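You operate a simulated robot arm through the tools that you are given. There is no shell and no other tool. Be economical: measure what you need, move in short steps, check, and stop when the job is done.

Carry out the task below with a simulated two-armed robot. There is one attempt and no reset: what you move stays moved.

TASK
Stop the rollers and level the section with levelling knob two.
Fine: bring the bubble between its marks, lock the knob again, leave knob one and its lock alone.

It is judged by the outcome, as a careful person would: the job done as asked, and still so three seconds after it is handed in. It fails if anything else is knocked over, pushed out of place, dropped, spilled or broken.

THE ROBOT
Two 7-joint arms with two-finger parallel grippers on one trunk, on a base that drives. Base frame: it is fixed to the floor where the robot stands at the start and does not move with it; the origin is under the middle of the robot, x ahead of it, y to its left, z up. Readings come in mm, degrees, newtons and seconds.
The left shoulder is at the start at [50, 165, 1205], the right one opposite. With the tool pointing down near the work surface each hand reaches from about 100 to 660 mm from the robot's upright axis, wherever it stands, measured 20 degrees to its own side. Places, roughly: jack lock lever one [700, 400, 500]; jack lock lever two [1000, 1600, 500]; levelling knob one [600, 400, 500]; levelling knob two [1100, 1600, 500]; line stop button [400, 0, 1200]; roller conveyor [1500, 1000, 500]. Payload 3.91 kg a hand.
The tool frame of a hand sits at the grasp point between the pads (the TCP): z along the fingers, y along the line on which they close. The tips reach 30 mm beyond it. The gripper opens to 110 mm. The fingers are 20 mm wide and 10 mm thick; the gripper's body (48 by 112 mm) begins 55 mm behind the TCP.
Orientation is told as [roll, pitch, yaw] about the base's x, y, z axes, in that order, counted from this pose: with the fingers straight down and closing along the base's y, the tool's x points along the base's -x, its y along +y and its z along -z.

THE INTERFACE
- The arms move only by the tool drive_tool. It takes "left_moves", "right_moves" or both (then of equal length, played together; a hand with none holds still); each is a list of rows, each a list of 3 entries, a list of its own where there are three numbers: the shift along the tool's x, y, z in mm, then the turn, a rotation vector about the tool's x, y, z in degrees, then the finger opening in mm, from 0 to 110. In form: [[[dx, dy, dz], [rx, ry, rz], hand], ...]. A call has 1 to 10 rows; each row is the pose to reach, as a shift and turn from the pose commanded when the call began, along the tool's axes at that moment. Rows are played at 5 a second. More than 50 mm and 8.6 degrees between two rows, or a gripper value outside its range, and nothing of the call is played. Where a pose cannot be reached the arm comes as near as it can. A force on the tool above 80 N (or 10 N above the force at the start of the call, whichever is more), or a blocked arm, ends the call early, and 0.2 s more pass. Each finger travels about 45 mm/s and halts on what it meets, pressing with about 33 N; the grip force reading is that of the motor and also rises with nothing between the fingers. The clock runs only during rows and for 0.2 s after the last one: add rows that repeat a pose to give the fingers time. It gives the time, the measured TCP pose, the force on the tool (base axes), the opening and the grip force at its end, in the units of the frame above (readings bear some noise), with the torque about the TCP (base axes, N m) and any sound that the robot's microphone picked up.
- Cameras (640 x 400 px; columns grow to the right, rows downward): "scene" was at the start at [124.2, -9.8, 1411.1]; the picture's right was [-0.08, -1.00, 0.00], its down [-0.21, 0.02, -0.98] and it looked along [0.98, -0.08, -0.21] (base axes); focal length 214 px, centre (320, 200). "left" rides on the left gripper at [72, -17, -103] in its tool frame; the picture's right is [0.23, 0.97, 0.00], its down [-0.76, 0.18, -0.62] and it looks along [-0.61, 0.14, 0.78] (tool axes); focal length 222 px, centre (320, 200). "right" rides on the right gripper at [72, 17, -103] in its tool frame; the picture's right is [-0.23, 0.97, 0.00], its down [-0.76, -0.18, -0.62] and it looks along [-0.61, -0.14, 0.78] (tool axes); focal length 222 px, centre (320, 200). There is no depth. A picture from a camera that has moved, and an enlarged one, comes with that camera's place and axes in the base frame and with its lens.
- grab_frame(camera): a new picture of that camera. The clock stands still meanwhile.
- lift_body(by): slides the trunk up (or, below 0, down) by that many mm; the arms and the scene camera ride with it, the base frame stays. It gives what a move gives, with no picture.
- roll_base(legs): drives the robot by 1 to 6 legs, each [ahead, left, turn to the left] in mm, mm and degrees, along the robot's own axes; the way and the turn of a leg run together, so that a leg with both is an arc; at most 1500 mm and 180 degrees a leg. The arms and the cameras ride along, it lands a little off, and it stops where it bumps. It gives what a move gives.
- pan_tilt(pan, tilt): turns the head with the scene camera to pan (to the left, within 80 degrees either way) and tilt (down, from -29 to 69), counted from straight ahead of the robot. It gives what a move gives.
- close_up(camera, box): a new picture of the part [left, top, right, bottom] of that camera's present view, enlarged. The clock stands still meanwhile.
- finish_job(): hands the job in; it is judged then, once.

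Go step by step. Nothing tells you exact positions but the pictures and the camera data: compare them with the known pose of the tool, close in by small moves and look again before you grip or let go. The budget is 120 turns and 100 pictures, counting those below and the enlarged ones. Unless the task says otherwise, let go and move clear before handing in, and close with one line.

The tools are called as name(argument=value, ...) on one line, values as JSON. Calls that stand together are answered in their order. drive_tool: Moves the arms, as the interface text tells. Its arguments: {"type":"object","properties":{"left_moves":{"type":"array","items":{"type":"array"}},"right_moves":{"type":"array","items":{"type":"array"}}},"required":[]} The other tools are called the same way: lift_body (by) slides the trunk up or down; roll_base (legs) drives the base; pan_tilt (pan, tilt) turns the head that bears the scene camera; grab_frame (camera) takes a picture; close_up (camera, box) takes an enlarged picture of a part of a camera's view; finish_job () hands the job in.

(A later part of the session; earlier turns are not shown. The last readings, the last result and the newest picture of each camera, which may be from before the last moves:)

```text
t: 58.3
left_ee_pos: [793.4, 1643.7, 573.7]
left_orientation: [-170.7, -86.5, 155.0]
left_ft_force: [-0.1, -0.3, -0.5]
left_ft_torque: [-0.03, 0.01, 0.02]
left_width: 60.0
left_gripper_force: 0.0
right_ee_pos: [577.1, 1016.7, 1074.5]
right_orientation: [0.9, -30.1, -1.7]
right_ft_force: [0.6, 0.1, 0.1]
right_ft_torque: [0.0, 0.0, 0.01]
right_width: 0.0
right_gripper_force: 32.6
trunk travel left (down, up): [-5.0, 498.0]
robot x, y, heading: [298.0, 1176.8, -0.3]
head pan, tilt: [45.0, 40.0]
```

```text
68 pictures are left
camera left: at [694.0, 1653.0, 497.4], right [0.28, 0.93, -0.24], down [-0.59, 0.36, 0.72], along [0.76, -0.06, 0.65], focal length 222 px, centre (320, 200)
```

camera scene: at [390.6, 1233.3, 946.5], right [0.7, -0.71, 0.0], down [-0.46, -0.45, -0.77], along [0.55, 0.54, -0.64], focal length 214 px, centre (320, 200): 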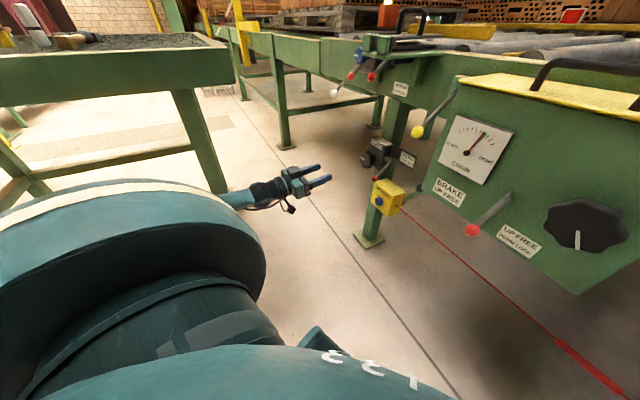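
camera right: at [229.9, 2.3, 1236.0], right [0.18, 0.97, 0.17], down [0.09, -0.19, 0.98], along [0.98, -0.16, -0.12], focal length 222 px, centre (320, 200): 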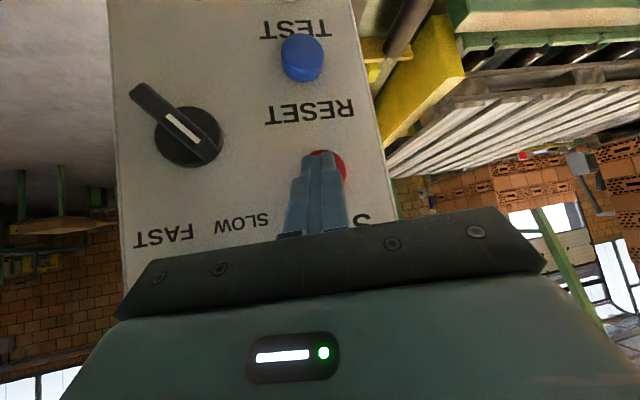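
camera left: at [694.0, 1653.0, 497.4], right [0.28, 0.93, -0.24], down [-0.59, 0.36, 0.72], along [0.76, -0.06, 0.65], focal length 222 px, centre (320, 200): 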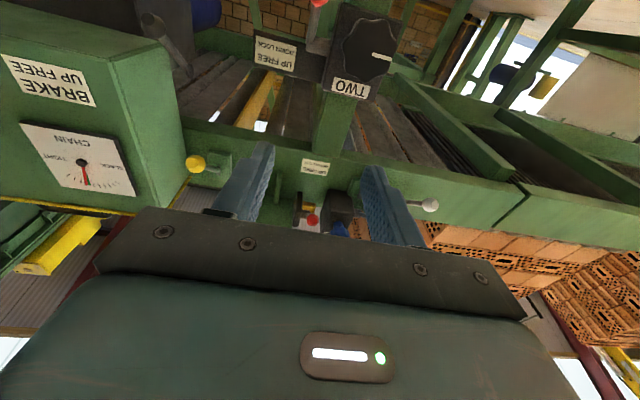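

The hand is now at knob height, pointing nearly along the conveyor normal. Zoom on the jack from the scene camera.

close_up(camera="scene", box=[340, 120, 440, 220])

close_up(camera="left", box=[230, 0, 430, 120])

```text
4.00 times, centred on (390, 170) of scene
camera zoom: at [390.6, 1233.3, 946.5], right [0.7, -0.71, 0.0], down [-0.46, -0.45, -0.77], along [0.55, 0.54, -0.64], focal length 858 px, centre (40, 320)
```

zoom: 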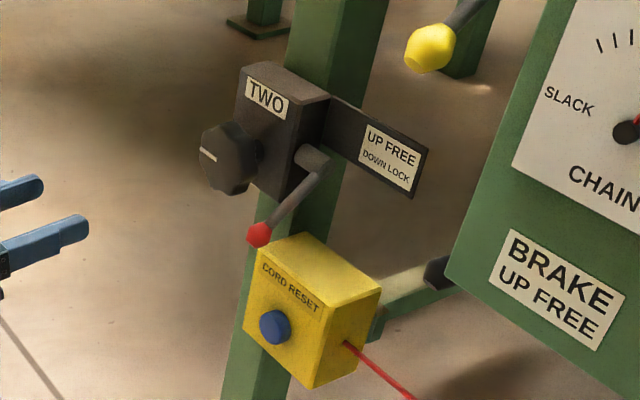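

```text
3.20 times, centred on (330, 60) of left
camera zoom: at [694.0, 1653.0, 497.4], right [0.28, 0.93, -0.24], down [-0.59, 0.36, 0.72], along [0.76, -0.06, 0.65], focal length 711 px, centre (288, 648)
```

zoom: 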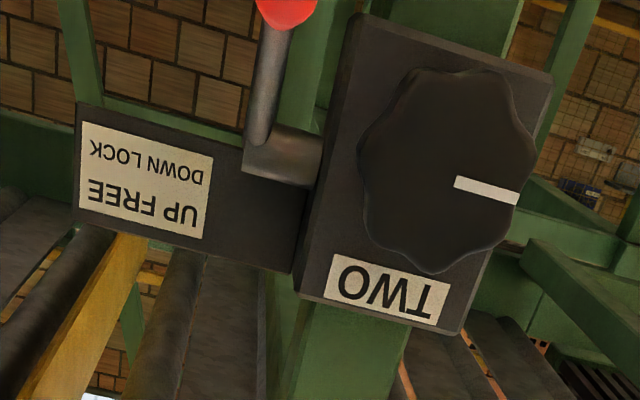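

Triangulated: knob front (1038, 1626, 532), ball of lock lever (1013, 1558, 495), its pivot (1065, 1546, 556). The lever swings forward-up about an axis along the conveyor. I'll align the hand with the ball, then roll forward.

drive_tool(left_moves=[[[20, -15, 3], [0.5, 1, 0], 50], [[40, -30, 6], [1, 2, 0], 40], [[60, -45, 9], [1.5, 3, 0], 36], [[79, -58.5, 12], [2, 3.5, 0], 36], [[79, -58.5, 12], [2, 3.5, 0], 36]])

roll_base(legs=[[120, 0, 0]])

close_up(camera="scene", box=[250, 120, 450, 245])

grab_frame(camera="left")

```text
t: 59.5
left_ee_pos: [792.1, 1582.4, 495.9]
left_orientation: [-77.8, -89.6, 60.1]
left_ft_force: [0.9, -0.5, 0.4]
left_ft_torque: [0.0, -0.01, -0.01]
left_width: 35.9
left_gripper_force: 0.0
right_ee_pos: [578.0, 1016.0, 1075.8]
right_orientation: [0.8, -30.0, -2.0]
right_ft_force: [-0.6, 0.2, -0.8]
right_ft_torque: [0.01, 0.01, -0.04]
right_width: 0.0
right_gripper_force: 33.0
trunk travel left (down, up): [-5.0, 498.0]
robot x, y, heading: [298.7, 1173.7, -0.7]
head pan, tilt: [45.0, 40.0]
```

```text
t: 60.8
left_ee_pos: [912.6, 1582.4, 497.5]
left_orientation: [-78.0, -89.5, 60.3]
left_ft_force: [0.0, 0.5, -0.6]
left_ft_torque: [-0.01, 0.03, 0.01]
left_width: 36.1
left_gripper_force: 0.0
right_ee_pos: [697.3, 1015.4, 1074.7]
right_orientation: [0.8, -30.0, -1.8]
right_ft_force: [-0.2, -0.5, -0.5]
right_ft_torque: [0.03, 0.0, -0.02]
right_width: 0.0
right_gripper_force: 33.3
trunk travel left (down, up): [-5.0, 498.0]
robot x, y, heading: [418.5, 1177.2, -0.3]
head pan, tilt: [45.0, 40.0]
```

```text
3.20 times, centred on (350, 182) of scene
camera zoom: at [510.1, 1232.4, 946.5], right [0.7, -0.71, 0.0], down [-0.46, -0.45, -0.77], along [0.55, 0.54, -0.64], focal length 686 px, centre (224, 256)
```

zoom: 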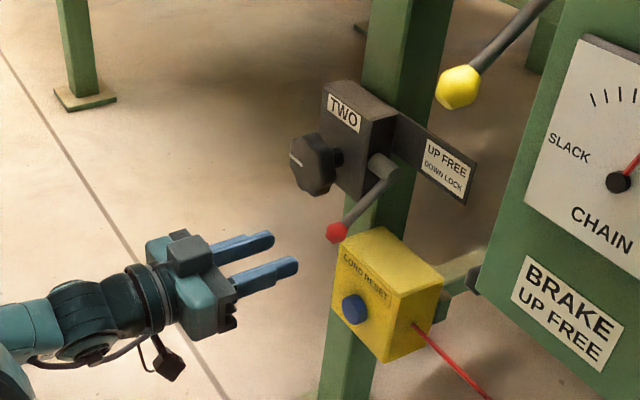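

```text
64 pictures are left
camera left: at [809.0, 1596.5, 426.8], right [0.29, 0.93, -0.24], down [-0.54, 0.36, 0.76], along [0.79, -0.1, 0.6], focal length 222 px, centre (320, 200)
```

left: 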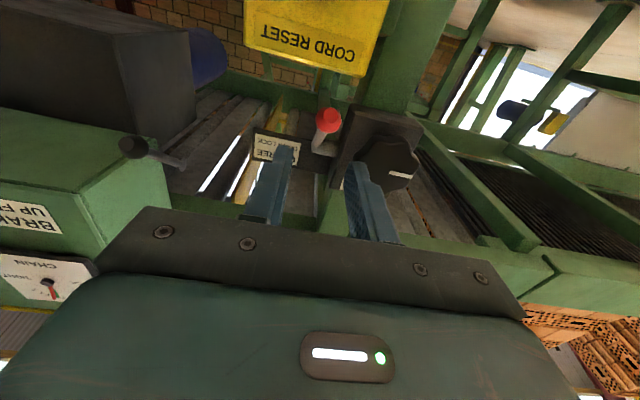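

Aligned within a few mm. Advance in two stages to bring the ball between the fingertips.

drive_tool(left_moves=[[[3, 3, 20], [0, 0, 0], 38], [[5, 5, 40], [0, 0, 0], 40], [[5.5, 5.5, 58], [0, 0, 0], 40]])

close_up(camera="scene", box=[290, 140, 390, 220])

close_up(camera="left", box=[220, 50, 440, 250])

```text
t: 61.6
left_ee_pos: [968.9, 1569.3, 490.2]
left_orientation: [-72.4, -89.5, 54.7]
left_ft_force: [-0.2, 0.8, -0.9]
left_ft_torque: [0.01, 0.02, 0.01]
left_width: 40.0
left_gripper_force: 0.1
right_ee_pos: [696.8, 1016.1, 1075.0]
right_orientation: [0.8, -30.0, -1.8]
right_ft_force: [0.6, 0.7, -0.5]
right_ft_torque: [-0.03, 0.01, 0.02]
right_width: 0.1
right_gripper_force: 33.1
trunk travel left (down, up): [-5.0, 498.0]
robot x, y, heading: [418.4, 1173.8, -0.2]
head pan, tilt: [45.0, 40.0]
```

```text
5.00 times, centred on (340, 180) of scene
camera zoom: at [510.2, 1232.5, 946.5], right [0.7, -0.71, 0.0], down [-0.46, -0.45, -0.77], along [0.55, 0.54, -0.64], focal length 1072 px, centre (220, 300)
```

zoom: 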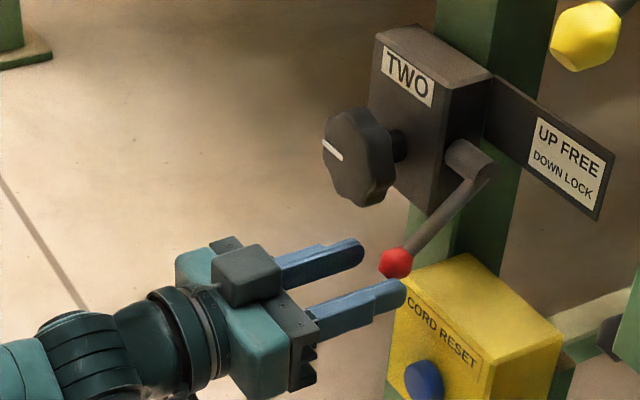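

```text
2.00 times, centred on (330, 150) of left
camera zoom: at [865.5, 1583.9, 420.3], right [0.29, 0.93, -0.24], down [-0.54, 0.36, 0.76], along [0.79, -0.1, 0.6], focal length 444 px, centre (300, 300)
```

zoom: 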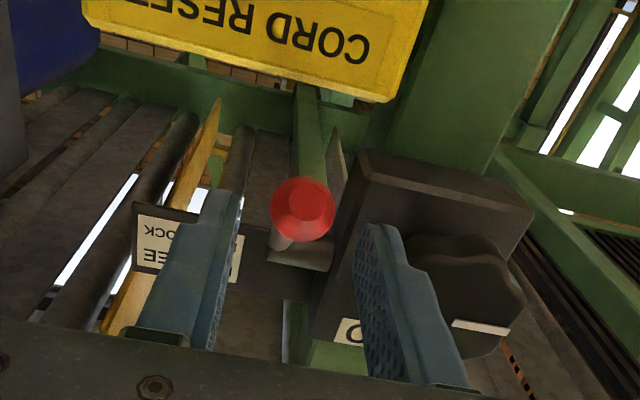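

Ball is centred between fingers and clear of the yellow box. Advance and close on the ball.

drive_tool(left_moves=[[[-1, 1, 14], [0, 0, 0], 40], [[-3, 1, 28], [0, 0, 0], 40], [[-3, 1, 28], [0, 0, 0], 15], [[-3, 1, 28], [0, 0, 0], 15], [[-3, 1, 28], [0, 0, 0], 15]])

close_up(camera="scene", box=[290, 140, 390, 220])

```text
t: 62.8
left_ee_pos: [996.2, 1562.7, 494.2]
left_orientation: [-85.6, -89.5, 67.9]
left_ft_force: [-3.0, -7.9, 1.4]
left_ft_torque: [-0.12, -0.14, -0.1]
left_width: 25.5
left_gripper_force: 45.1
right_ee_pos: [696.4, 1014.2, 1076.1]
right_orientation: [0.9, -30.2, -1.8]
right_ft_force: [-0.4, -0.3, 0.0]
right_ft_torque: [0.01, 0.04, -0.01]
right_width: 0.2
right_gripper_force: 33.0
trunk travel left (down, up): [-5.0, 498.0]
robot x, y, heading: [415.8, 1174.7, -0.3]
head pan, tilt: [45.0, 40.0]
```

```text
5.00 times, centred on (340, 180) of scene
camera zoom: at [510.1, 1232.2, 946.5], right [0.7, -0.71, 0.0], down [-0.46, -0.45, -0.77], along [0.55, 0.54, -0.64], focal length 1072 px, centre (220, 300)
```

zoom: 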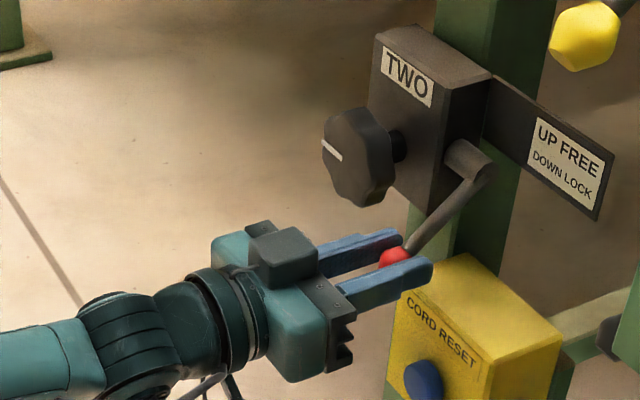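

Gripped (25.5 mm). Swing the lever along its arc upward, first part.

drive_tool(left_moves=[[[-9.6, 0, -9.6], [0, 0, 0], 15], [[-18, 0, -16], [0, 0, 0], 15], [[-27.6, 0, -21], [0, 0, 0], 15], [[-38, 0, -25.5], [0, 0, 0], 15], [[-48, 0, -27.6], [0, 0, 0], 15], [[-58, 0, -28.5], [0, 0, 0], 15]])

close_up(camera="scene", box=[290, 130, 390, 210])

```text
t: 64.2
left_ee_pos: [966.6, 1571.5, 546.2]
left_orientation: [-40.1, -89.0, 22.4]
left_ft_force: [-12.1, -9.3, -16.8]
left_ft_torque: [0.43, 1.49, -0.35]
left_width: 25.4
left_gripper_force: 44.7
right_ee_pos: [697.7, 1016.0, 1073.5]
right_orientation: [0.9, -30.1, -1.7]
right_ft_force: [0.4, 0.0, 1.0]
right_ft_torque: [-0.02, 0.0, 0.0]
right_width: 0.0
right_gripper_force: 33.4
trunk travel left (down, up): [-5.0, 498.0]
robot x, y, heading: [417.9, 1172.2, -0.5]
head pan, tilt: [45.0, 40.0]
```

```text
5.00 times, centred on (340, 170) of scene
camera zoom: at [510.6, 1233.0, 946.3], right [0.7, -0.71, 0.0], down [-0.46, -0.45, -0.77], along [0.54, 0.54, -0.64], focal length 1072 px, centre (220, 350)
```

zoom: 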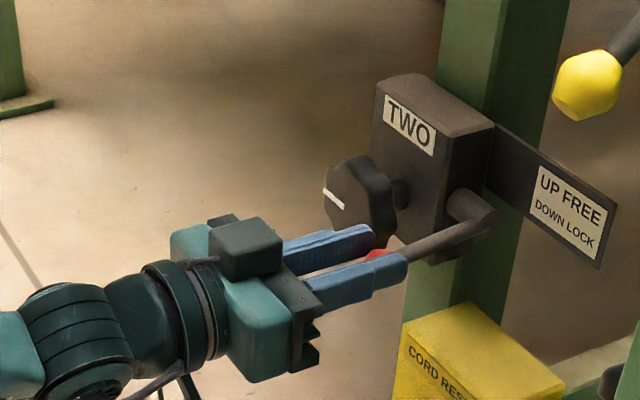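

The lever follows. Continue upward past horizontal.

drive_tool(left_moves=[[[-11, 0, 0.5], [0, 0, 0], 15], [[-22, 0, 2], [0, 0, 0], 15], [[-33, 0, 5.5], [0, 0, 0], 15], [[-43, 0, 10], [0, 0, 0], 15], [[-52, 0, 15], [0, 0, 0], 15], [[-60, 0, 21], [0, 0, 0], 15], [[-67, 0, 29], [0, 0, 0], 15]])

close_up(camera="scene", box=[290, 110, 390, 190])

```text
t: 65.8
left_ee_pos: [995.4, 1563.6, 617.0]
left_orientation: [-75.7, -89.4, 58.0]
left_ft_force: [0.2, -0.4, -0.7]
left_ft_torque: [0.02, 0.04, -0.02]
left_width: 15.0
left_gripper_force: 0.1
right_ee_pos: [697.1, 1014.6, 1074.3]
right_orientation: [0.7, -30.1, -1.8]
right_ft_force: [-0.5, 0.4, -1.3]
right_ft_torque: [0.02, -0.03, 0.02]
right_width: 0.0
right_gripper_force: 33.1
trunk travel left (down, up): [-5.0, 498.0]
robot x, y, heading: [419.7, 1173.9, -0.5]
head pan, tilt: [45.0, 40.0]
```

```text
5.00 times, centred on (340, 150) of scene
camera zoom: at [510.2, 1232.5, 946.5], right [0.7, -0.71, 0.0], down [-0.46, -0.45, -0.77], along [0.55, 0.54, -0.64], focal length 1072 px, centre (220, 450)
```

zoom: 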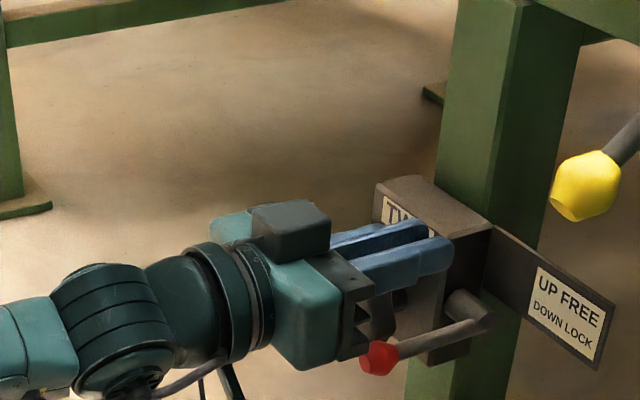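

The ball slipped out near horizontal; the lever stays put there. I'll back off, drop below it with closed fingers and lift it from underneath.

drive_tool(left_moves=[[[0, 0, -40], [0, 0, 0], 5], [[0, 0, -80], [0, 0, 0], 0], [[50, 0, -80], [0, 0, 0], 0], [[100, 0, -80], [0, 0, 0], 0], [[100, 0, -45], [0, 0, 0], 0], [[100, 0, -10], [0, 0, 0], 0]])

close_up(camera="scene", box=[290, 120, 390, 200])

```text
t: 67.2
left_ee_pos: [985.9, 1567.7, 518.3]
left_orientation: [-69.8, -89.5, 52.2]
left_ft_force: [-0.5, -0.1, 0.4]
left_ft_torque: [0.04, 0.03, 0.01]
left_width: 0.0
left_gripper_force: 32.7
right_ee_pos: [697.8, 1015.4, 1074.8]
right_orientation: [0.8, -30.1, -1.8]
right_ft_force: [-0.2, 0.2, -0.5]
right_ft_torque: [0.01, 0.0, 0.01]
right_width: 0.0
right_gripper_force: 32.9
trunk travel left (down, up): [-5.0, 498.0]
robot x, y, heading: [421.7, 1172.6, -0.3]
head pan, tilt: [45.0, 40.0]
```

```text
5.00 times, centred on (340, 160) of scene
camera zoom: at [510.1, 1232.5, 946.5], right [0.7, -0.71, 0.0], down [-0.46, -0.45, -0.77], along [0.55, 0.54, -0.64], focal length 1072 px, centre (220, 400)
```

zoom: 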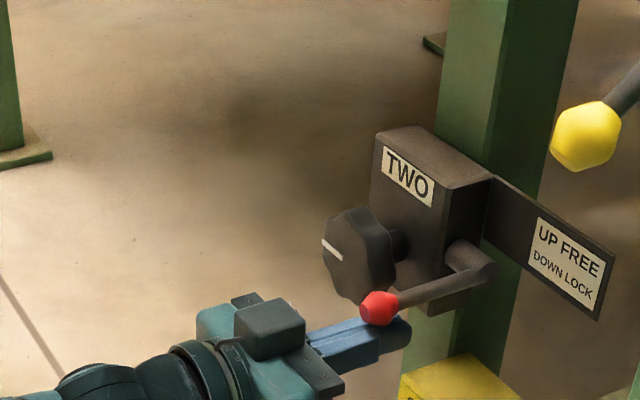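

The fingers are beneath the ball. Lift.

drive_tool(left_moves=[[[-15, 0, 3], [0, 0, 0], 0], [[-30, 0, 6], [0, 0, 0], 0], [[-45, 0, 10], [0, 0, 0], 0], [[-60, 0, 14], [0, 0, 0], 0], [[-72, 0, 18], [0, 0, 0], 0], [[-82, 0, 22], [0, 0, 0], 0]])

close_up(camera="scene", box=[290, 110, 390, 190])

```text
t: 68.5
left_ee_pos: [997.1, 1563.8, 568.3]
left_orientation: [-15.0, -86.6, -2.3]
left_ft_force: [-3.4, 2.0, -5.6]
left_ft_torque: [0.08, 0.12, 0.09]
left_width: 0.0
left_gripper_force: 33.1
right_ee_pos: [696.8, 1016.0, 1074.7]
right_orientation: [0.8, -30.1, -1.6]
right_ft_force: [0.2, -0.9, 0.4]
right_ft_torque: [-0.01, -0.02, -0.01]
right_width: 0.0
right_gripper_force: 33.0
trunk travel left (down, up): [-5.0, 498.0]
robot x, y, heading: [411.4, 1174.0, -0.3]
head pan, tilt: [45.0, 40.0]
stopped in row 6 (left hand): the force on the tool passed its limit at 86 N (the readings are from after the stop); the commanded pose is now the measured one
```

```text
5.00 times, centred on (340, 150) of scene
camera zoom: at [509.1, 1233.1, 947.0], right [0.7, -0.71, 0.0], down [-0.46, -0.45, -0.77], along [0.54, 0.54, -0.64], focal length 1072 px, centre (220, 450)
```

zoom: 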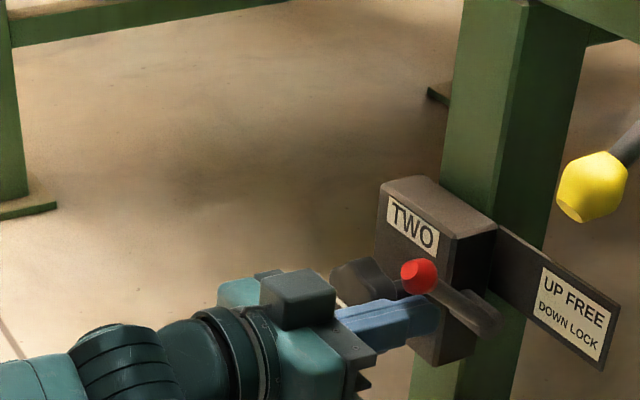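

Lever is up at its end stop (86 N), i.e. FREE. Now back away and line the hand up in front of the knob.

drive_tool(left_moves=[[[10, 0, -15], [0, 0, 0], 0], [[12, 0, -55], [0, -1, 0], 0], [[20, 10, -88], [0, -2, 0], 20], [[32, 45, -88], [0, -3.4, 0], 50], [[41, 72, -88], [0, -3.4, 0], 80], [[41, 72, -88], [0, -3.4, 0], 95]])

grab_frame(camera="left")

close_up(camera="scene", box=[270, 110, 390, 200])

```text
t: 69.9
left_ee_pos: [931.6, 1657.1, 532.5]
left_orientation: [-113.9, -89.1, 96.5]
left_ft_force: [-0.1, -0.3, -0.4]
left_ft_torque: [0.01, 0.05, 0.01]
left_width: 83.2
left_gripper_force: 0.1
right_ee_pos: [696.6, 1016.9, 1074.4]
right_orientation: [0.8, -30.1, -1.6]
right_ft_force: [0.3, 0.3, 0.1]
right_ft_torque: [-0.03, 0.01, -0.01]
right_width: 0.3
right_gripper_force: 32.3
trunk travel left (down, up): [-5.0, 498.0]
robot x, y, heading: [417.3, 1172.4, 0.0]
head pan, tilt: [45.0, 40.0]
```

```text
56 pictures are left
camera left: at [828.9, 1671.3, 462.9], right [0.29, 0.93, -0.24], down [-0.54, 0.37, 0.75], along [0.79, -0.09, 0.61], focal length 222 px, centre (320, 200)
```

left: 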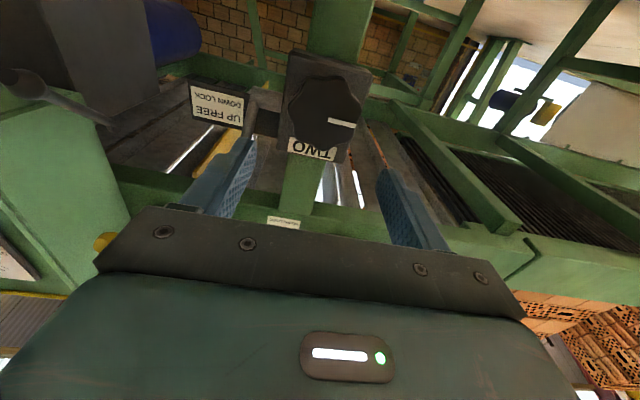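

```text
4.44 times, centred on (330, 155) of scene
camera zoom: at [509.0, 1232.9, 946.5], right [0.7, -0.71, 0.0], down [-0.46, -0.45, -0.77], along [0.54, 0.54, -0.64], focal length 953 px, centre (276, 400)
```

zoom: 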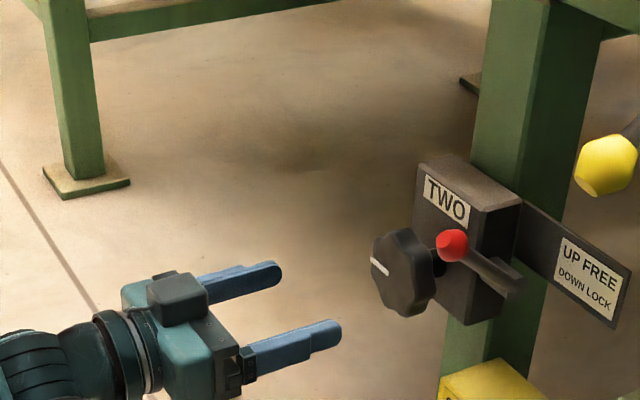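

Hand is aligned within ~3 mm of the knob axis. Before gripping, baseline look at the vial.

pan_tilt(pan=-35, tilt=20)

grab_frame(camera="scene")

```text
t: 71.4
left_ee_pos: [930.8, 1658.2, 534.0]
left_orientation: [-112.5, -89.1, 95.1]
left_ft_force: [0.6, -0.6, -0.6]
left_ft_torque: [0.0, 0.01, 0.02]
left_width: 95.4
left_gripper_force: 0.1
right_ee_pos: [696.1, 1016.0, 1075.2]
right_orientation: [0.7, -30.2, -1.6]
right_ft_force: [0.3, -0.4, -0.4]
right_ft_torque: [0.03, -0.01, 0.02]
right_width: 0.0
right_gripper_force: 32.9
trunk travel left (down, up): [-5.0, 498.0]
robot x, y, heading: [416.3, 1175.2, -0.4]
head pan, tilt: [-35.0, 20.0]
```

```text
54 pictures are left
camera scene: at [524.7, 1119.3, 977.9], right [-0.58, -0.82, 0.0], down [-0.28, 0.2, -0.94], along [0.77, -0.54, -0.34], focal length 214 px, centre (320, 200)
```

scene: 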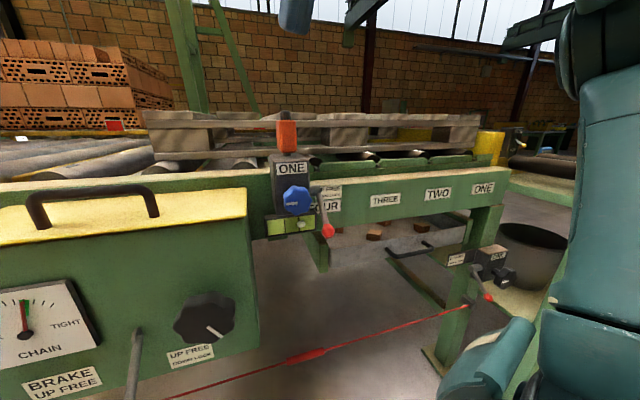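

close_up(camera="scene", box=[255, 200, 345, 250])

```text
7.11 times, centred on (300, 225) of scene
camera zoom: at [524.7, 1119.3, 977.9], right [-0.58, -0.82, 0.0], down [-0.28, 0.2, -0.94], along [0.77, -0.54, -0.34], focal length 1525 px, centre (462, 22)
```

zoom: 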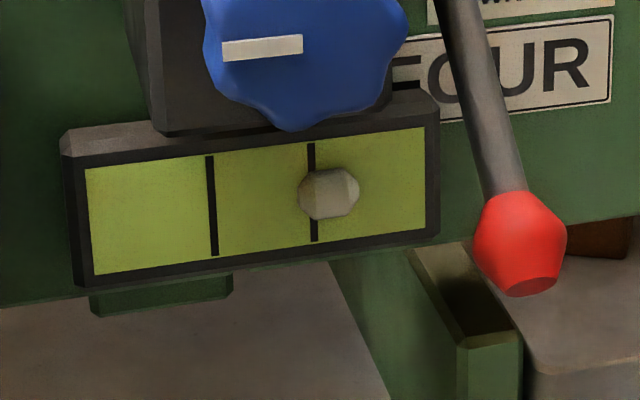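

Clear view: marks at 212 and 312 px, bubble at 328 px; it must move left to about 262. Now advance over the knob and grip.

drive_tool(left_moves=[[[2, 2.5, 35], [0, 0, 0], 95], [[3, 2.5, 70], [0, 0, 0], 95], [[3, 2.5, 97], [0, 0, 0], 95]])

grab_frame(camera="left")

```text
t: 72.2
left_ee_pos: [1027.1, 1630.0, 530.7]
left_orientation: [-110.3, -89.1, 92.7]
left_ft_force: [-0.1, 0.1, -0.8]
left_ft_torque: [-0.03, -0.02, 0.0]
left_width: 94.7
left_gripper_force: 0.0
right_ee_pos: [697.3, 1016.0, 1075.6]
right_orientation: [0.8, -30.1, -1.6]
right_ft_force: [0.6, -0.2, 0.0]
right_ft_torque: [0.0, 0.04, 0.01]
right_width: 0.0
right_gripper_force: 33.1
trunk travel left (down, up): [-5.0, 498.0]
robot x, y, heading: [417.4, 1174.9, -0.2]
head pan, tilt: [-35.0, 20.0]
```

```text
52 pictures are left
camera left: at [923.7, 1643.6, 459.4], right [0.29, 0.93, -0.24], down [-0.54, 0.37, 0.76], along [0.79, -0.09, 0.61], focal length 222 px, centre (320, 200)
```

left: 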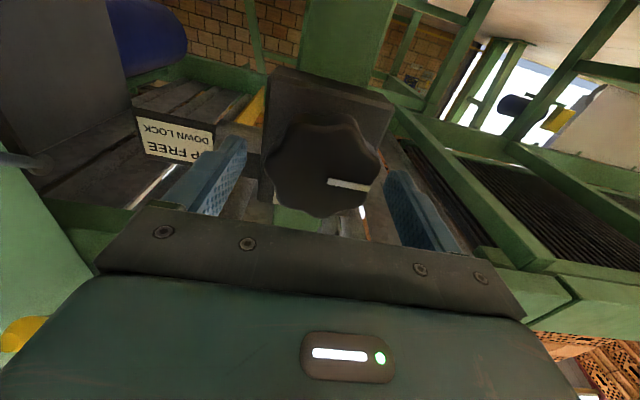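

The knob sits centred between the fingers. Close on it.

drive_tool(left_moves=[[[0, 0, 0], [0, 0, 0], 75], [[0, 0, 0], [0, 0, 0], 55], [[0, 0, 0], [0, 0, 0], 50], [[0, 0, 0], [0, 0, 0], 50]])

grab_frame(camera="left")

```text
t: 73.2
left_ee_pos: [1027.4, 1631.6, 529.9]
left_orientation: [-110.3, -89.1, 93.2]
left_ft_force: [9.0, 6.3, 0.5]
left_ft_torque: [0.1, 0.17, 0.44]
left_width: 67.4
left_gripper_force: 45.1
right_ee_pos: [697.2, 1017.1, 1073.6]
right_orientation: [0.8, -30.1, -1.7]
right_ft_force: [-0.5, -0.4, 0.9]
right_ft_torque: [0.0, -0.01, 0.01]
right_width: 0.0
right_gripper_force: 32.9
trunk travel left (down, up): [-5.0, 498.0]
robot x, y, heading: [417.2, 1177.4, -0.2]
head pan, tilt: [-35.0, 20.0]
```

```text
51 pictures are left
camera left: at [923.8, 1644.4, 459.5], right [0.29, 0.93, -0.24], down [-0.54, 0.37, 0.76], along [0.79, -0.09, 0.61], focal length 222 px, centre (320, 200)
```

left: 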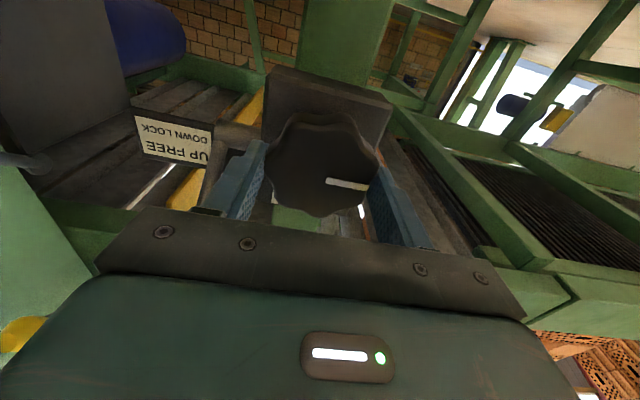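

Gripped at 67 mm. Test turn 24° clockwise (seen from front) and watch the bubble.

drive_tool(left_moves=[[[0, 0, 0], [0, 0, 8], 50], [[0, 0, 0], [0, 0, 16], 50], [[0, 0, 0], [0, 0, 24], 50], [[0, 0, 0], [0, 0, 24], 50]])

close_up(camera="scene", box=[255, 200, 345, 250])

grab_frame(camera="left")

```text
t: 74.2
left_ee_pos: [1026.3, 1631.1, 530.1]
left_orientation: [90.5, -66.7, -107.9]
left_ft_force: [12.4, 8.2, -5.8]
left_ft_torque: [-0.12, -0.58, 0.1]
left_width: 67.4
left_gripper_force: 44.5
right_ee_pos: [697.3, 1016.1, 1073.4]
right_orientation: [0.8, -30.1, -1.6]
right_ft_force: [0.0, 1.0, 0.1]
right_ft_torque: [0.0, -0.02, -0.03]
right_width: 0.2
right_gripper_force: 33.1
trunk travel left (down, up): [-5.0, 498.0]
robot x, y, heading: [418.4, 1174.5, -0.0]
head pan, tilt: [-35.0, 20.0]
```

```text
7.11 times, centred on (300, 225) of scene
camera zoom: at [525.3, 1119.8, 977.8], right [-0.58, -0.82, 0.0], down [-0.28, 0.2, -0.94], along [0.77, -0.54, -0.34], focal length 1525 px, centre (462, 22)
```

zoom: 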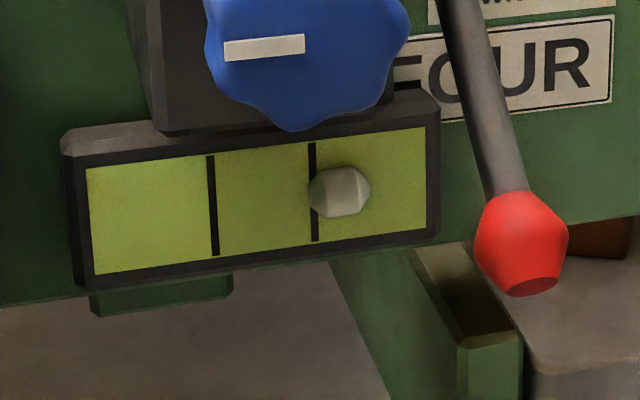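

```text
49 pictures are left
camera left: at [932.8, 1674.0, 458.6], right [0.29, 0.94, 0.18], down [-0.64, 0.05, 0.77], along [0.71, -0.34, 0.62], focal length 222 px, centre (320, 200)
```

left: 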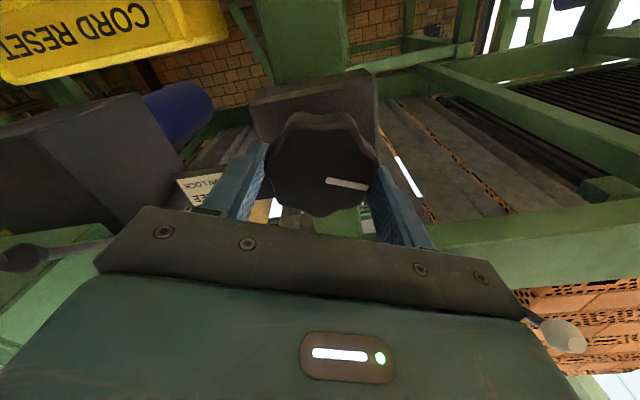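

The knob turned with the hand and the bubble went right (328→340 px), so counter-clockwise is needed: about 156° from here. Turn back 80° and check.

drive_tool(left_moves=[[[0, 0, 0], [0, 0, -8], 50], [[0, 0, 0], [0, 0, -16], 50], [[0, 0, 0], [0, 0, -24], 50], [[0, 0, 0], [0, 0, -32], 50], [[0, 0, 0], [0, 0, -40], 50], [[0, 0, 0], [0, 0, -48], 50], [[0, 0, 0], [0, 0, -56], 50], [[0, 0, 0], [0, 0, -64], 50], [[0, 0, 0], [0, 0, -72], 50], [[0, 0, 0], [0, 0, -80], 50]])

close_up(camera="scene", box=[255, 200, 345, 250])

grab_frame(camera="left")

```text
t: 76.4
left_ee_pos: [1027.0, 1631.9, 530.1]
left_orientation: [-90.2, -33.0, 72.9]
left_ft_force: [9.3, 11.0, -4.9]
left_ft_torque: [0.35, 0.81, 0.77]
left_width: 67.3
left_gripper_force: 45.0
right_ee_pos: [697.2, 1017.1, 1075.9]
right_orientation: [0.8, -30.0, -1.6]
right_ft_force: [0.2, 0.1, 0.0]
right_ft_torque: [-0.02, -0.01, 0.03]
right_width: 0.3
right_gripper_force: 33.2
trunk travel left (down, up): [-5.0, 498.0]
robot x, y, heading: [412.6, 1174.4, -0.5]
head pan, tilt: [-35.0, 20.0]
```

```text
7.11 times, centred on (300, 225) of scene
camera zoom: at [525.3, 1119.8, 977.8], right [-0.58, -0.82, 0.0], down [-0.28, 0.2, -0.94], along [0.77, -0.54, -0.34], focal length 1525 px, centre (462, 22)
```

zoom: 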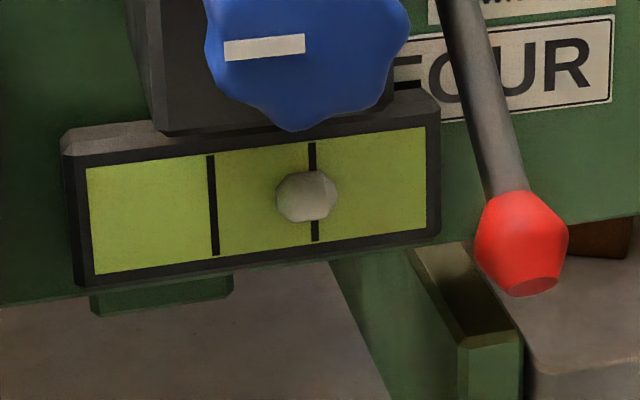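

```text
47 pictures are left
camera left: at [907.9, 1595.7, 506.5], right [0.1, 0.32, -0.94], down [-0.38, 0.89, 0.26], along [0.92, 0.33, 0.21], focal length 222 px, centre (320, 200)
```

left: 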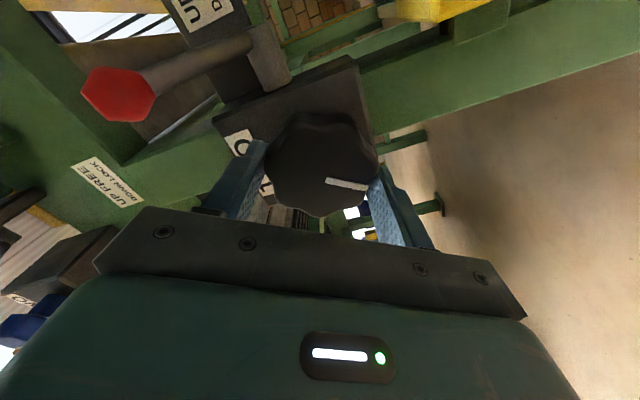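

Bubble now at 306 px; about 100° more is needed. Continue another 48°.

drive_tool(left_moves=[[[0, 0, 0], [0, 0, -8], 50], [[0, 0, 0], [0, 0, -16], 50], [[0, 0, 0], [0, 0, -24], 50], [[0, 0, 0], [0, 0, -32], 50], [[0, 0, 0], [0, 0, -40], 50], [[0, 0, 0], [0, 0, -48], 50], [[0, 0, 0], [0, 0, -48], 50]])

close_up(camera="scene", box=[255, 200, 345, 250])

grab_frame(camera="left")

```text
t: 78.0
left_ee_pos: [1025.9, 1631.8, 530.2]
left_orientation: [-90.1, 15.1, 72.7]
left_ft_force: [-4.1, 9.7, -8.2]
left_ft_torque: [0.15, 0.86, 0.71]
left_width: 67.3
left_gripper_force: 45.2
right_ee_pos: [697.3, 1017.7, 1074.5]
right_orientation: [0.7, -30.1, -1.6]
right_ft_force: [-0.4, 0.4, 0.0]
right_ft_torque: [0.04, 0.0, 0.02]
right_width: 0.1
right_gripper_force: 32.5
trunk travel left (down, up): [-5.0, 498.0]
robot x, y, heading: [421.0, 1175.9, -0.2]
head pan, tilt: [-35.0, 20.0]
```

```text
7.11 times, centred on (300, 225) of scene
camera zoom: at [525.1, 1120.0, 977.8], right [-0.58, -0.82, 0.0], down [-0.28, 0.2, -0.94], along [0.77, -0.54, -0.34], focal length 1525 px, centre (462, 22)
```

zoom: 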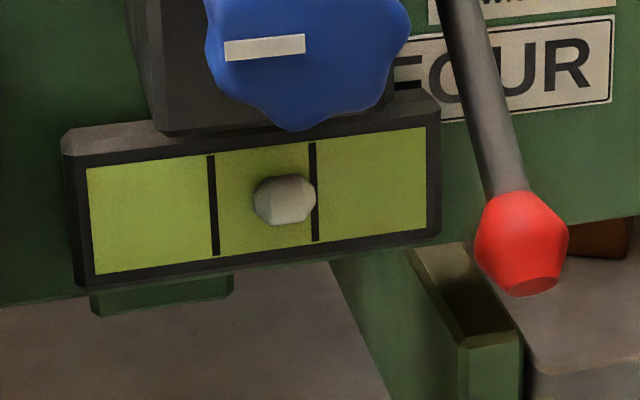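

```text
45 pictures are left
camera left: at [909.0, 1600.1, 566.3], right [-0.14, -0.45, -0.88], down [-0.39, 0.84, -0.37], along [0.91, 0.29, -0.29], focal length 222 px, centre (320, 200)
```

left: 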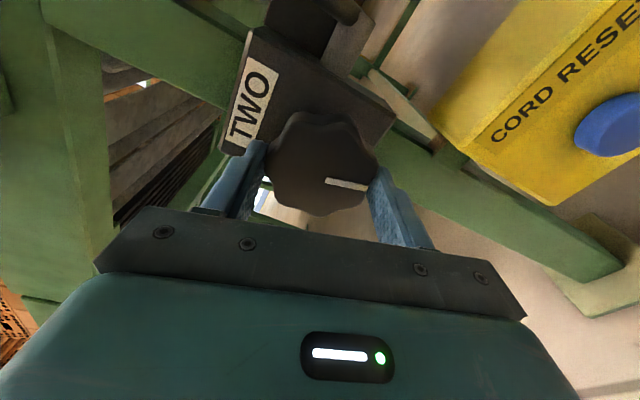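

Bubble at 285 px; about 50° more. Continue 48°.

drive_tool(left_moves=[[[0, 0, 0], [0, 0, -8], 50], [[0, 0, 0], [0, 0, -16], 50], [[0, 0, 0], [0, 0, -24], 50], [[0, 0, 0], [0, 0, -32], 50], [[0, 0, 0], [0, 0, -40], 50], [[0, 0, 0], [0, 0, -48], 50], [[0, 0, 0], [0, 0, -52], 50], [[0, 0, 0], [0, 0, -52], 50]])

close_up(camera="scene", box=[255, 200, 345, 250])

```text
t: 79.8
left_ee_pos: [1025.7, 1630.7, 528.6]
left_orientation: [-90.5, 67.0, 72.5]
left_ft_force: [-7.2, 8.3, -10.2]
left_ft_torque: [0.31, 1.18, 0.43]
left_width: 67.6
left_gripper_force: 44.4
right_ee_pos: [696.8, 1017.5, 1074.6]
right_orientation: [0.7, -30.0, -1.6]
right_ft_force: [0.0, 0.7, -0.2]
right_ft_torque: [-0.04, -0.01, 0.0]
right_width: 0.0
right_gripper_force: 33.3
trunk travel left (down, up): [-5.0, 498.0]
robot x, y, heading: [419.9, 1176.5, -0.1]
head pan, tilt: [-35.0, 20.0]
```

```text
7.11 times, centred on (300, 225) of scene
camera zoom: at [525.2, 1120.0, 977.8], right [-0.58, -0.82, 0.0], down [-0.28, 0.2, -0.94], along [0.77, -0.54, -0.34], focal length 1525 px, centre (462, 22)
```

zoom: 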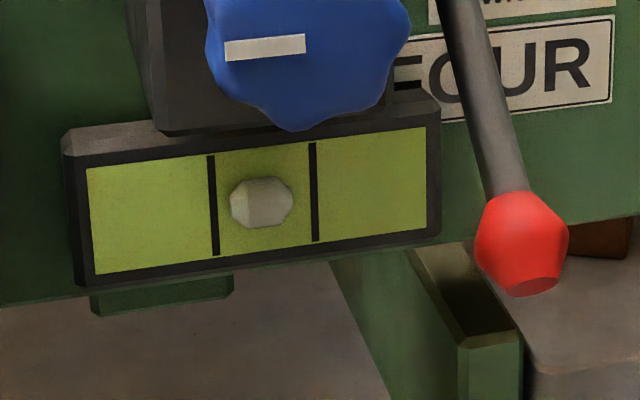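

Bubble is centred between the marks (262 px). Open the hand, back straight off the knob, and re-check.

drive_tool(left_moves=[[[0, 0, 0], [0, 0, 0], 80], [[0, 0, 0], [0, 0, 0], 90], [[0, 0, 0], [0, 0, 0], 90], [[0, 0, -40], [0, 0, 0], 90], [[0, 0, -85], [0, 0, 0], 90], [[0, 0, -110], [0, 0, 0], 60]])

close_up(camera="scene", box=[255, 200, 345, 250])

```text
t: 81.2
left_ee_pos: [923.5, 1663.4, 532.0]
left_orientation: [-90.9, 66.8, 71.8]
left_ft_force: [0.5, 0.1, 0.4]
left_ft_torque: [0.04, 0.01, 0.0]
left_width: 60.0
left_gripper_force: 0.0
right_ee_pos: [697.0, 1016.3, 1074.8]
right_orientation: [0.9, -30.1, -1.6]
right_ft_force: [-0.2, 0.9, 0.1]
right_ft_torque: [0.01, 0.0, -0.01]
right_width: 0.1
right_gripper_force: 32.9
trunk travel left (down, up): [-5.0, 498.0]
robot x, y, heading: [418.5, 1177.6, -0.4]
head pan, tilt: [-35.0, 20.0]
```

```text
7.11 times, centred on (300, 225) of scene
camera zoom: at [524.7, 1119.3, 977.9], right [-0.58, -0.82, 0.0], down [-0.28, 0.2, -0.94], along [0.77, -0.54, -0.34], focal length 1525 px, centre (462, 22)
```

zoom: 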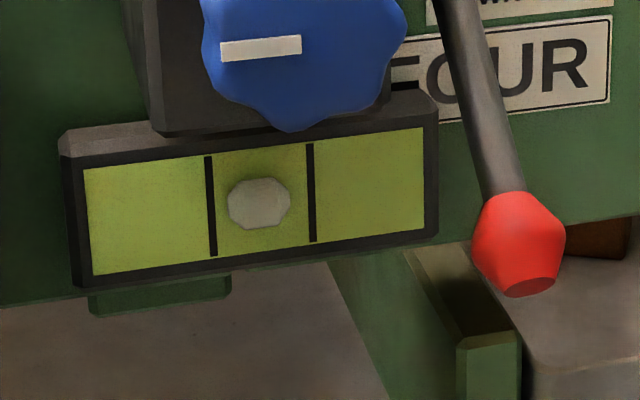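

Still centred. Now move the closed fingers above the raised lever ball, to press it down to LOCK.

drive_tool(left_moves=[[[41, -18.3, 0], [0, 0, 0], 30], [[82.3, -36.6, 0], [0, 0, 0], 0], [[108.6, -26.5, 0], [0, 0, 0], 0], [[124.9, 10, 0], [0, 0, 0], 0], [[130.2, 21.9, 0], [0, 0, 0], 0], [[130.2, 21.9, 40], [0, 0, 0], 0], [[130.2, 21.9, 75], [0, 0, 0], 0], [[130.2, 21.9, 97], [0, 0, 0], 0]])

pan_tilt(pan=45, tilt=40)

close_up(camera="scene", box=[280, 100, 400, 190])

grab_frame(camera="left")

```text
t: 83.0
left_ee_pos: [992.0, 1567.8, 641.7]
left_orientation: [-90.9, 66.9, 72.0]
left_ft_force: [-0.1, 0.1, 0.2]
left_ft_torque: [0.02, 0.01, 0.02]
left_width: 0.2
left_gripper_force: 33.4
right_ee_pos: [696.2, 1016.3, 1074.6]
right_orientation: [0.9, -30.2, -1.6]
right_ft_force: [0.1, 0.1, -0.3]
right_ft_torque: [0.0, 0.0, 0.04]
right_width: 0.0
right_gripper_force: 32.6
trunk travel left (down, up): [-5.0, 498.0]
robot x, y, heading: [416.2, 1174.6, -0.0]
head pan, tilt: [-35.0, 20.0]
```

```text
t: 84.6
left_ee_pos: [991.8, 1566.6, 641.1]
left_orientation: [-90.9, 66.8, 71.9]
left_ft_force: [-0.2, -0.2, 0.3]
left_ft_torque: [0.01, 0.0, 0.03]
left_width: 0.0
left_gripper_force: 32.8
right_ee_pos: [696.6, 1016.7, 1074.4]
right_orientation: [0.9, -30.2, -1.5]
right_ft_force: [0.4, 0.0, -0.3]
right_ft_torque: [0.01, -0.01, -0.01]
right_width: 0.0
right_gripper_force: 33.0
trunk travel left (down, up): [-5.0, 498.0]
robot x, y, heading: [415.3, 1174.7, 0.0]
head pan, tilt: [45.0, 40.0]
```

```text
4.44 times, centred on (340, 145) of scene
camera zoom: at [509.0, 1232.9, 946.5], right [0.7, -0.71, 0.0], down [-0.46, -0.45, -0.77], along [0.54, 0.54, -0.64], focal length 953 px, centre (231, 444)
```

zoom: 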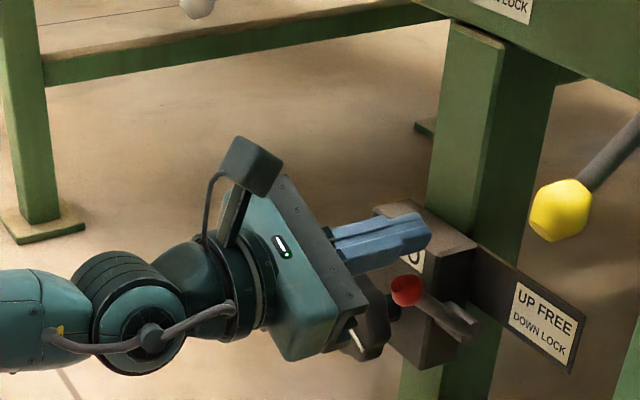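

```text
41 pictures are left
camera left: at [888.8, 1584.6, 716.4], right [-0.29, -0.94, -0.17], down [-0.55, 0.31, -0.77], along [0.78, -0.13, -0.61], focal length 222 px, centre (320, 200)
```

left: 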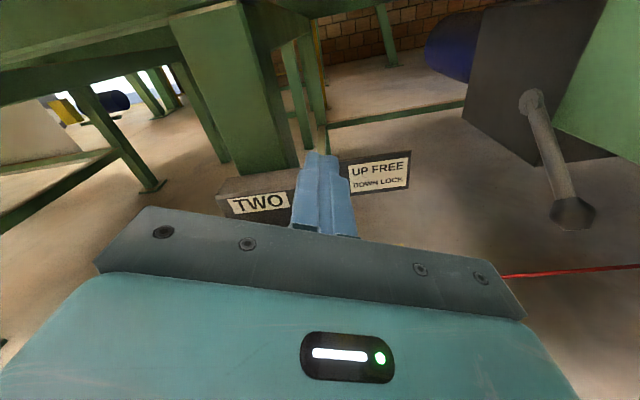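

Fingers are above the lever. Press it down in steps.

drive_tool(left_moves=[[[-18.3, 8.1, 0], [0, 0, 0], 0], [[-34.7, 15.5, 0], [0, 0, 0], 0], [[-49.4, 22, 0], [0, 0, 0], 0], [[-64, 28.5, 0], [0, 0, 0], 0], [[-78.6, 35, 0], [0, 0, 0], 0], [[-91.4, 40.7, 0], [0, 0, 0], 0], [[-100, 44.8, 0], [0, 0, 0], 0], [[-106, 47.2, 0], [0, 0, 0], 0]])

close_up(camera="scene", box=[280, 120, 400, 210])

```text
t: 85.3
left_ee_pos: [990.4, 1568.3, 620.0]
left_orientation: [-99.9, 66.0, 63.5]
left_ft_force: [-20.9, -2.7, 17.7]
left_ft_torque: [-0.2, -0.02, -0.23]
left_width: 0.4
left_gripper_force: 33.1
right_ee_pos: [694.6, 1015.7, 1075.4]
right_orientation: [0.9, -30.3, -1.4]
right_ft_force: [-0.4, -0.7, -0.7]
right_ft_torque: [0.0, -0.01, -0.01]
right_width: 0.0
right_gripper_force: 33.3
trunk travel left (down, up): [-5.0, 498.0]
robot x, y, heading: [416.3, 1173.2, 0.1]
head pan, tilt: [45.0, 40.0]
stopped in row 3 (left hand): the force on the tool passed its limit at 90 N (the readings are from after the stop); the commanded pose is now the measured one
```

```text
4.44 times, centred on (340, 165) of scene
camera zoom: at [505.7, 1232.3, 946.6], right [0.71, -0.71, 0.0], down [-0.45, -0.45, -0.77], along [0.54, 0.54, -0.64], focal length 953 px, centre (231, 356)
```

zoom: 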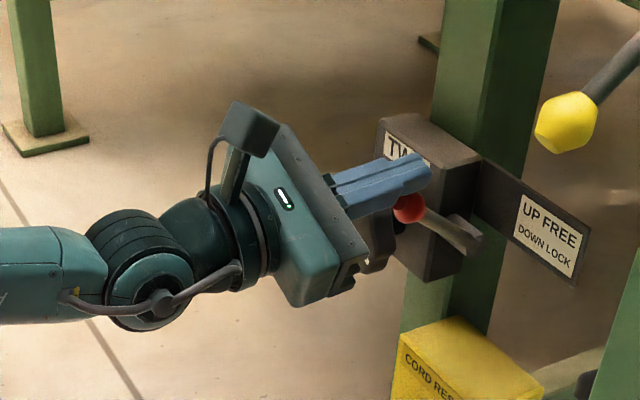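

Pushing straight down jammed by friction, since the ball moves toward me at 45° first. I'll re-level and follow the ball's arc instead.

drive_tool(left_moves=[[[4, -1.8, 0], [-1.6, -3.7, 0], 0], [[-4.6, 2, -6.8], [-1.6, -3.7, 0], 0], [[-12.7, 5.7, -12.3], [-1.6, -3.7, 0], 0], [[-21.5, 9.6, -16.6], [-1.6, -3.7, 0], 0], [[-30.6, 13.6, -19.4], [-1.6, -3.7, 0], 0], [[-40.1, 17.9, -20.9], [-1.6, -3.7, 0], 0], [[-49.7, 22.1, -20.9], [-1.6, -3.7, 0], 0], [[-59.1, 26.3, -19.4], [-1.6, -3.7, 0], 0], [[-70.6, 31.4, -15.6], [-1.6, -3.7, 0], 0], [[-80, 35.6, -11], [-1.6, -3.7, 0], 0]])

close_up(camera="scene", box=[280, 120, 400, 210])

```text
t: 87.5
left_ee_pos: [984.9, 1569.3, 522.3]
left_orientation: [-87.8, 66.4, 74.8]
left_ft_force: [0.6, 0.2, 0.1]
left_ft_torque: [0.02, 0.01, -0.03]
left_width: 0.0
left_gripper_force: 33.1
right_ee_pos: [696.3, 1017.0, 1074.7]
right_orientation: [0.8, -30.0, -1.4]
right_ft_force: [0.3, -0.6, 0.4]
right_ft_torque: [0.0, 0.02, 0.02]
right_width: 0.1
right_gripper_force: 32.8
trunk travel left (down, up): [-5.0, 498.0]
robot x, y, heading: [416.3, 1174.7, -0.1]
head pan, tilt: [45.0, 40.0]
```

```text
4.44 times, centred on (340, 165) of scene
camera zoom: at [507.8, 1233.2, 946.5], right [0.71, -0.71, 0.0], down [-0.46, -0.45, -0.77], along [0.54, 0.54, -0.64], focal length 953 px, centre (231, 356)
```

zoom: 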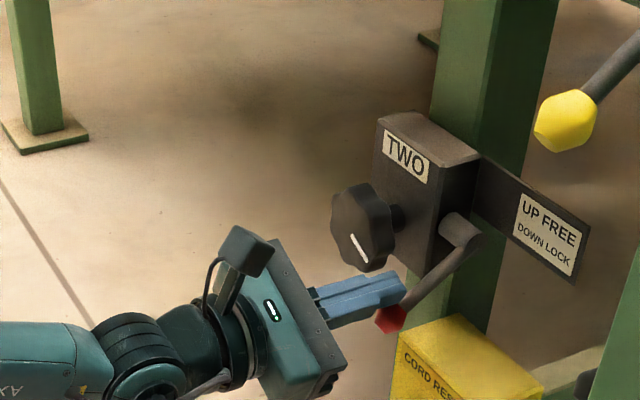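

The lever is back near its original locked angle. Press a bit further along the arc to make sure it is on its stop.

drive_tool(left_moves=[[[-4, 1.8, 4], [0, 0, 0], 0], [[-8, 3.6, 8], [0, 0, 0], 0], [[-11, 4.9, 10], [0, 0, 0], 0], [[-14, 6.2, 12], [0, 0, 0], 0]])

close_up(camera="scene", box=[280, 120, 400, 210])

```text
t: 88.5
left_ee_pos: [990.9, 1567.9, 516.7]
left_orientation: [-90.1, 66.2, 72.7]
left_ft_force: [-22.5, -0.9, 14.8]
left_ft_torque: [-0.21, -0.12, -0.34]
left_width: 0.0
left_gripper_force: 32.5
right_ee_pos: [693.0, 1018.3, 1075.6]
right_orientation: [1.0, -30.1, -1.1]
right_ft_force: [0.5, -0.2, 1.1]
right_ft_torque: [-0.02, -0.04, 0.0]
right_width: 0.0
right_gripper_force: 33.1
trunk travel left (down, up): [-5.0, 498.0]
robot x, y, heading: [414.3, 1174.1, 0.0]
head pan, tilt: [45.0, 40.0]
stopped in row 4 (left hand): the force on the tool passed its limit at 87 N (the readings are from after the stop); the commanded pose is now the measured one
```

```text
4.44 times, centred on (340, 165) of scene
camera zoom: at [504.4, 1233.0, 946.8], right [0.71, -0.7, 0.0], down [-0.45, -0.46, -0.77], along [0.54, 0.54, -0.64], focal length 953 px, centre (231, 356)
```

zoom: 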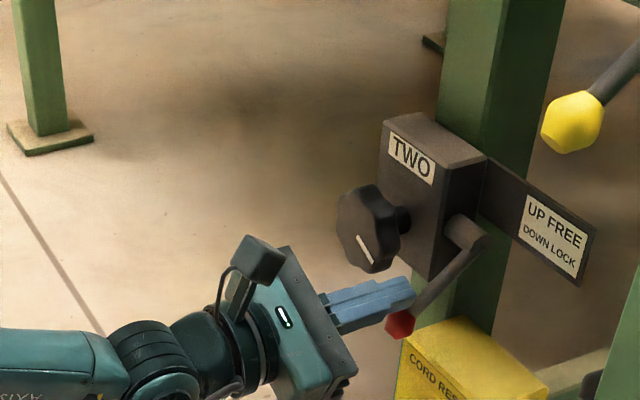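

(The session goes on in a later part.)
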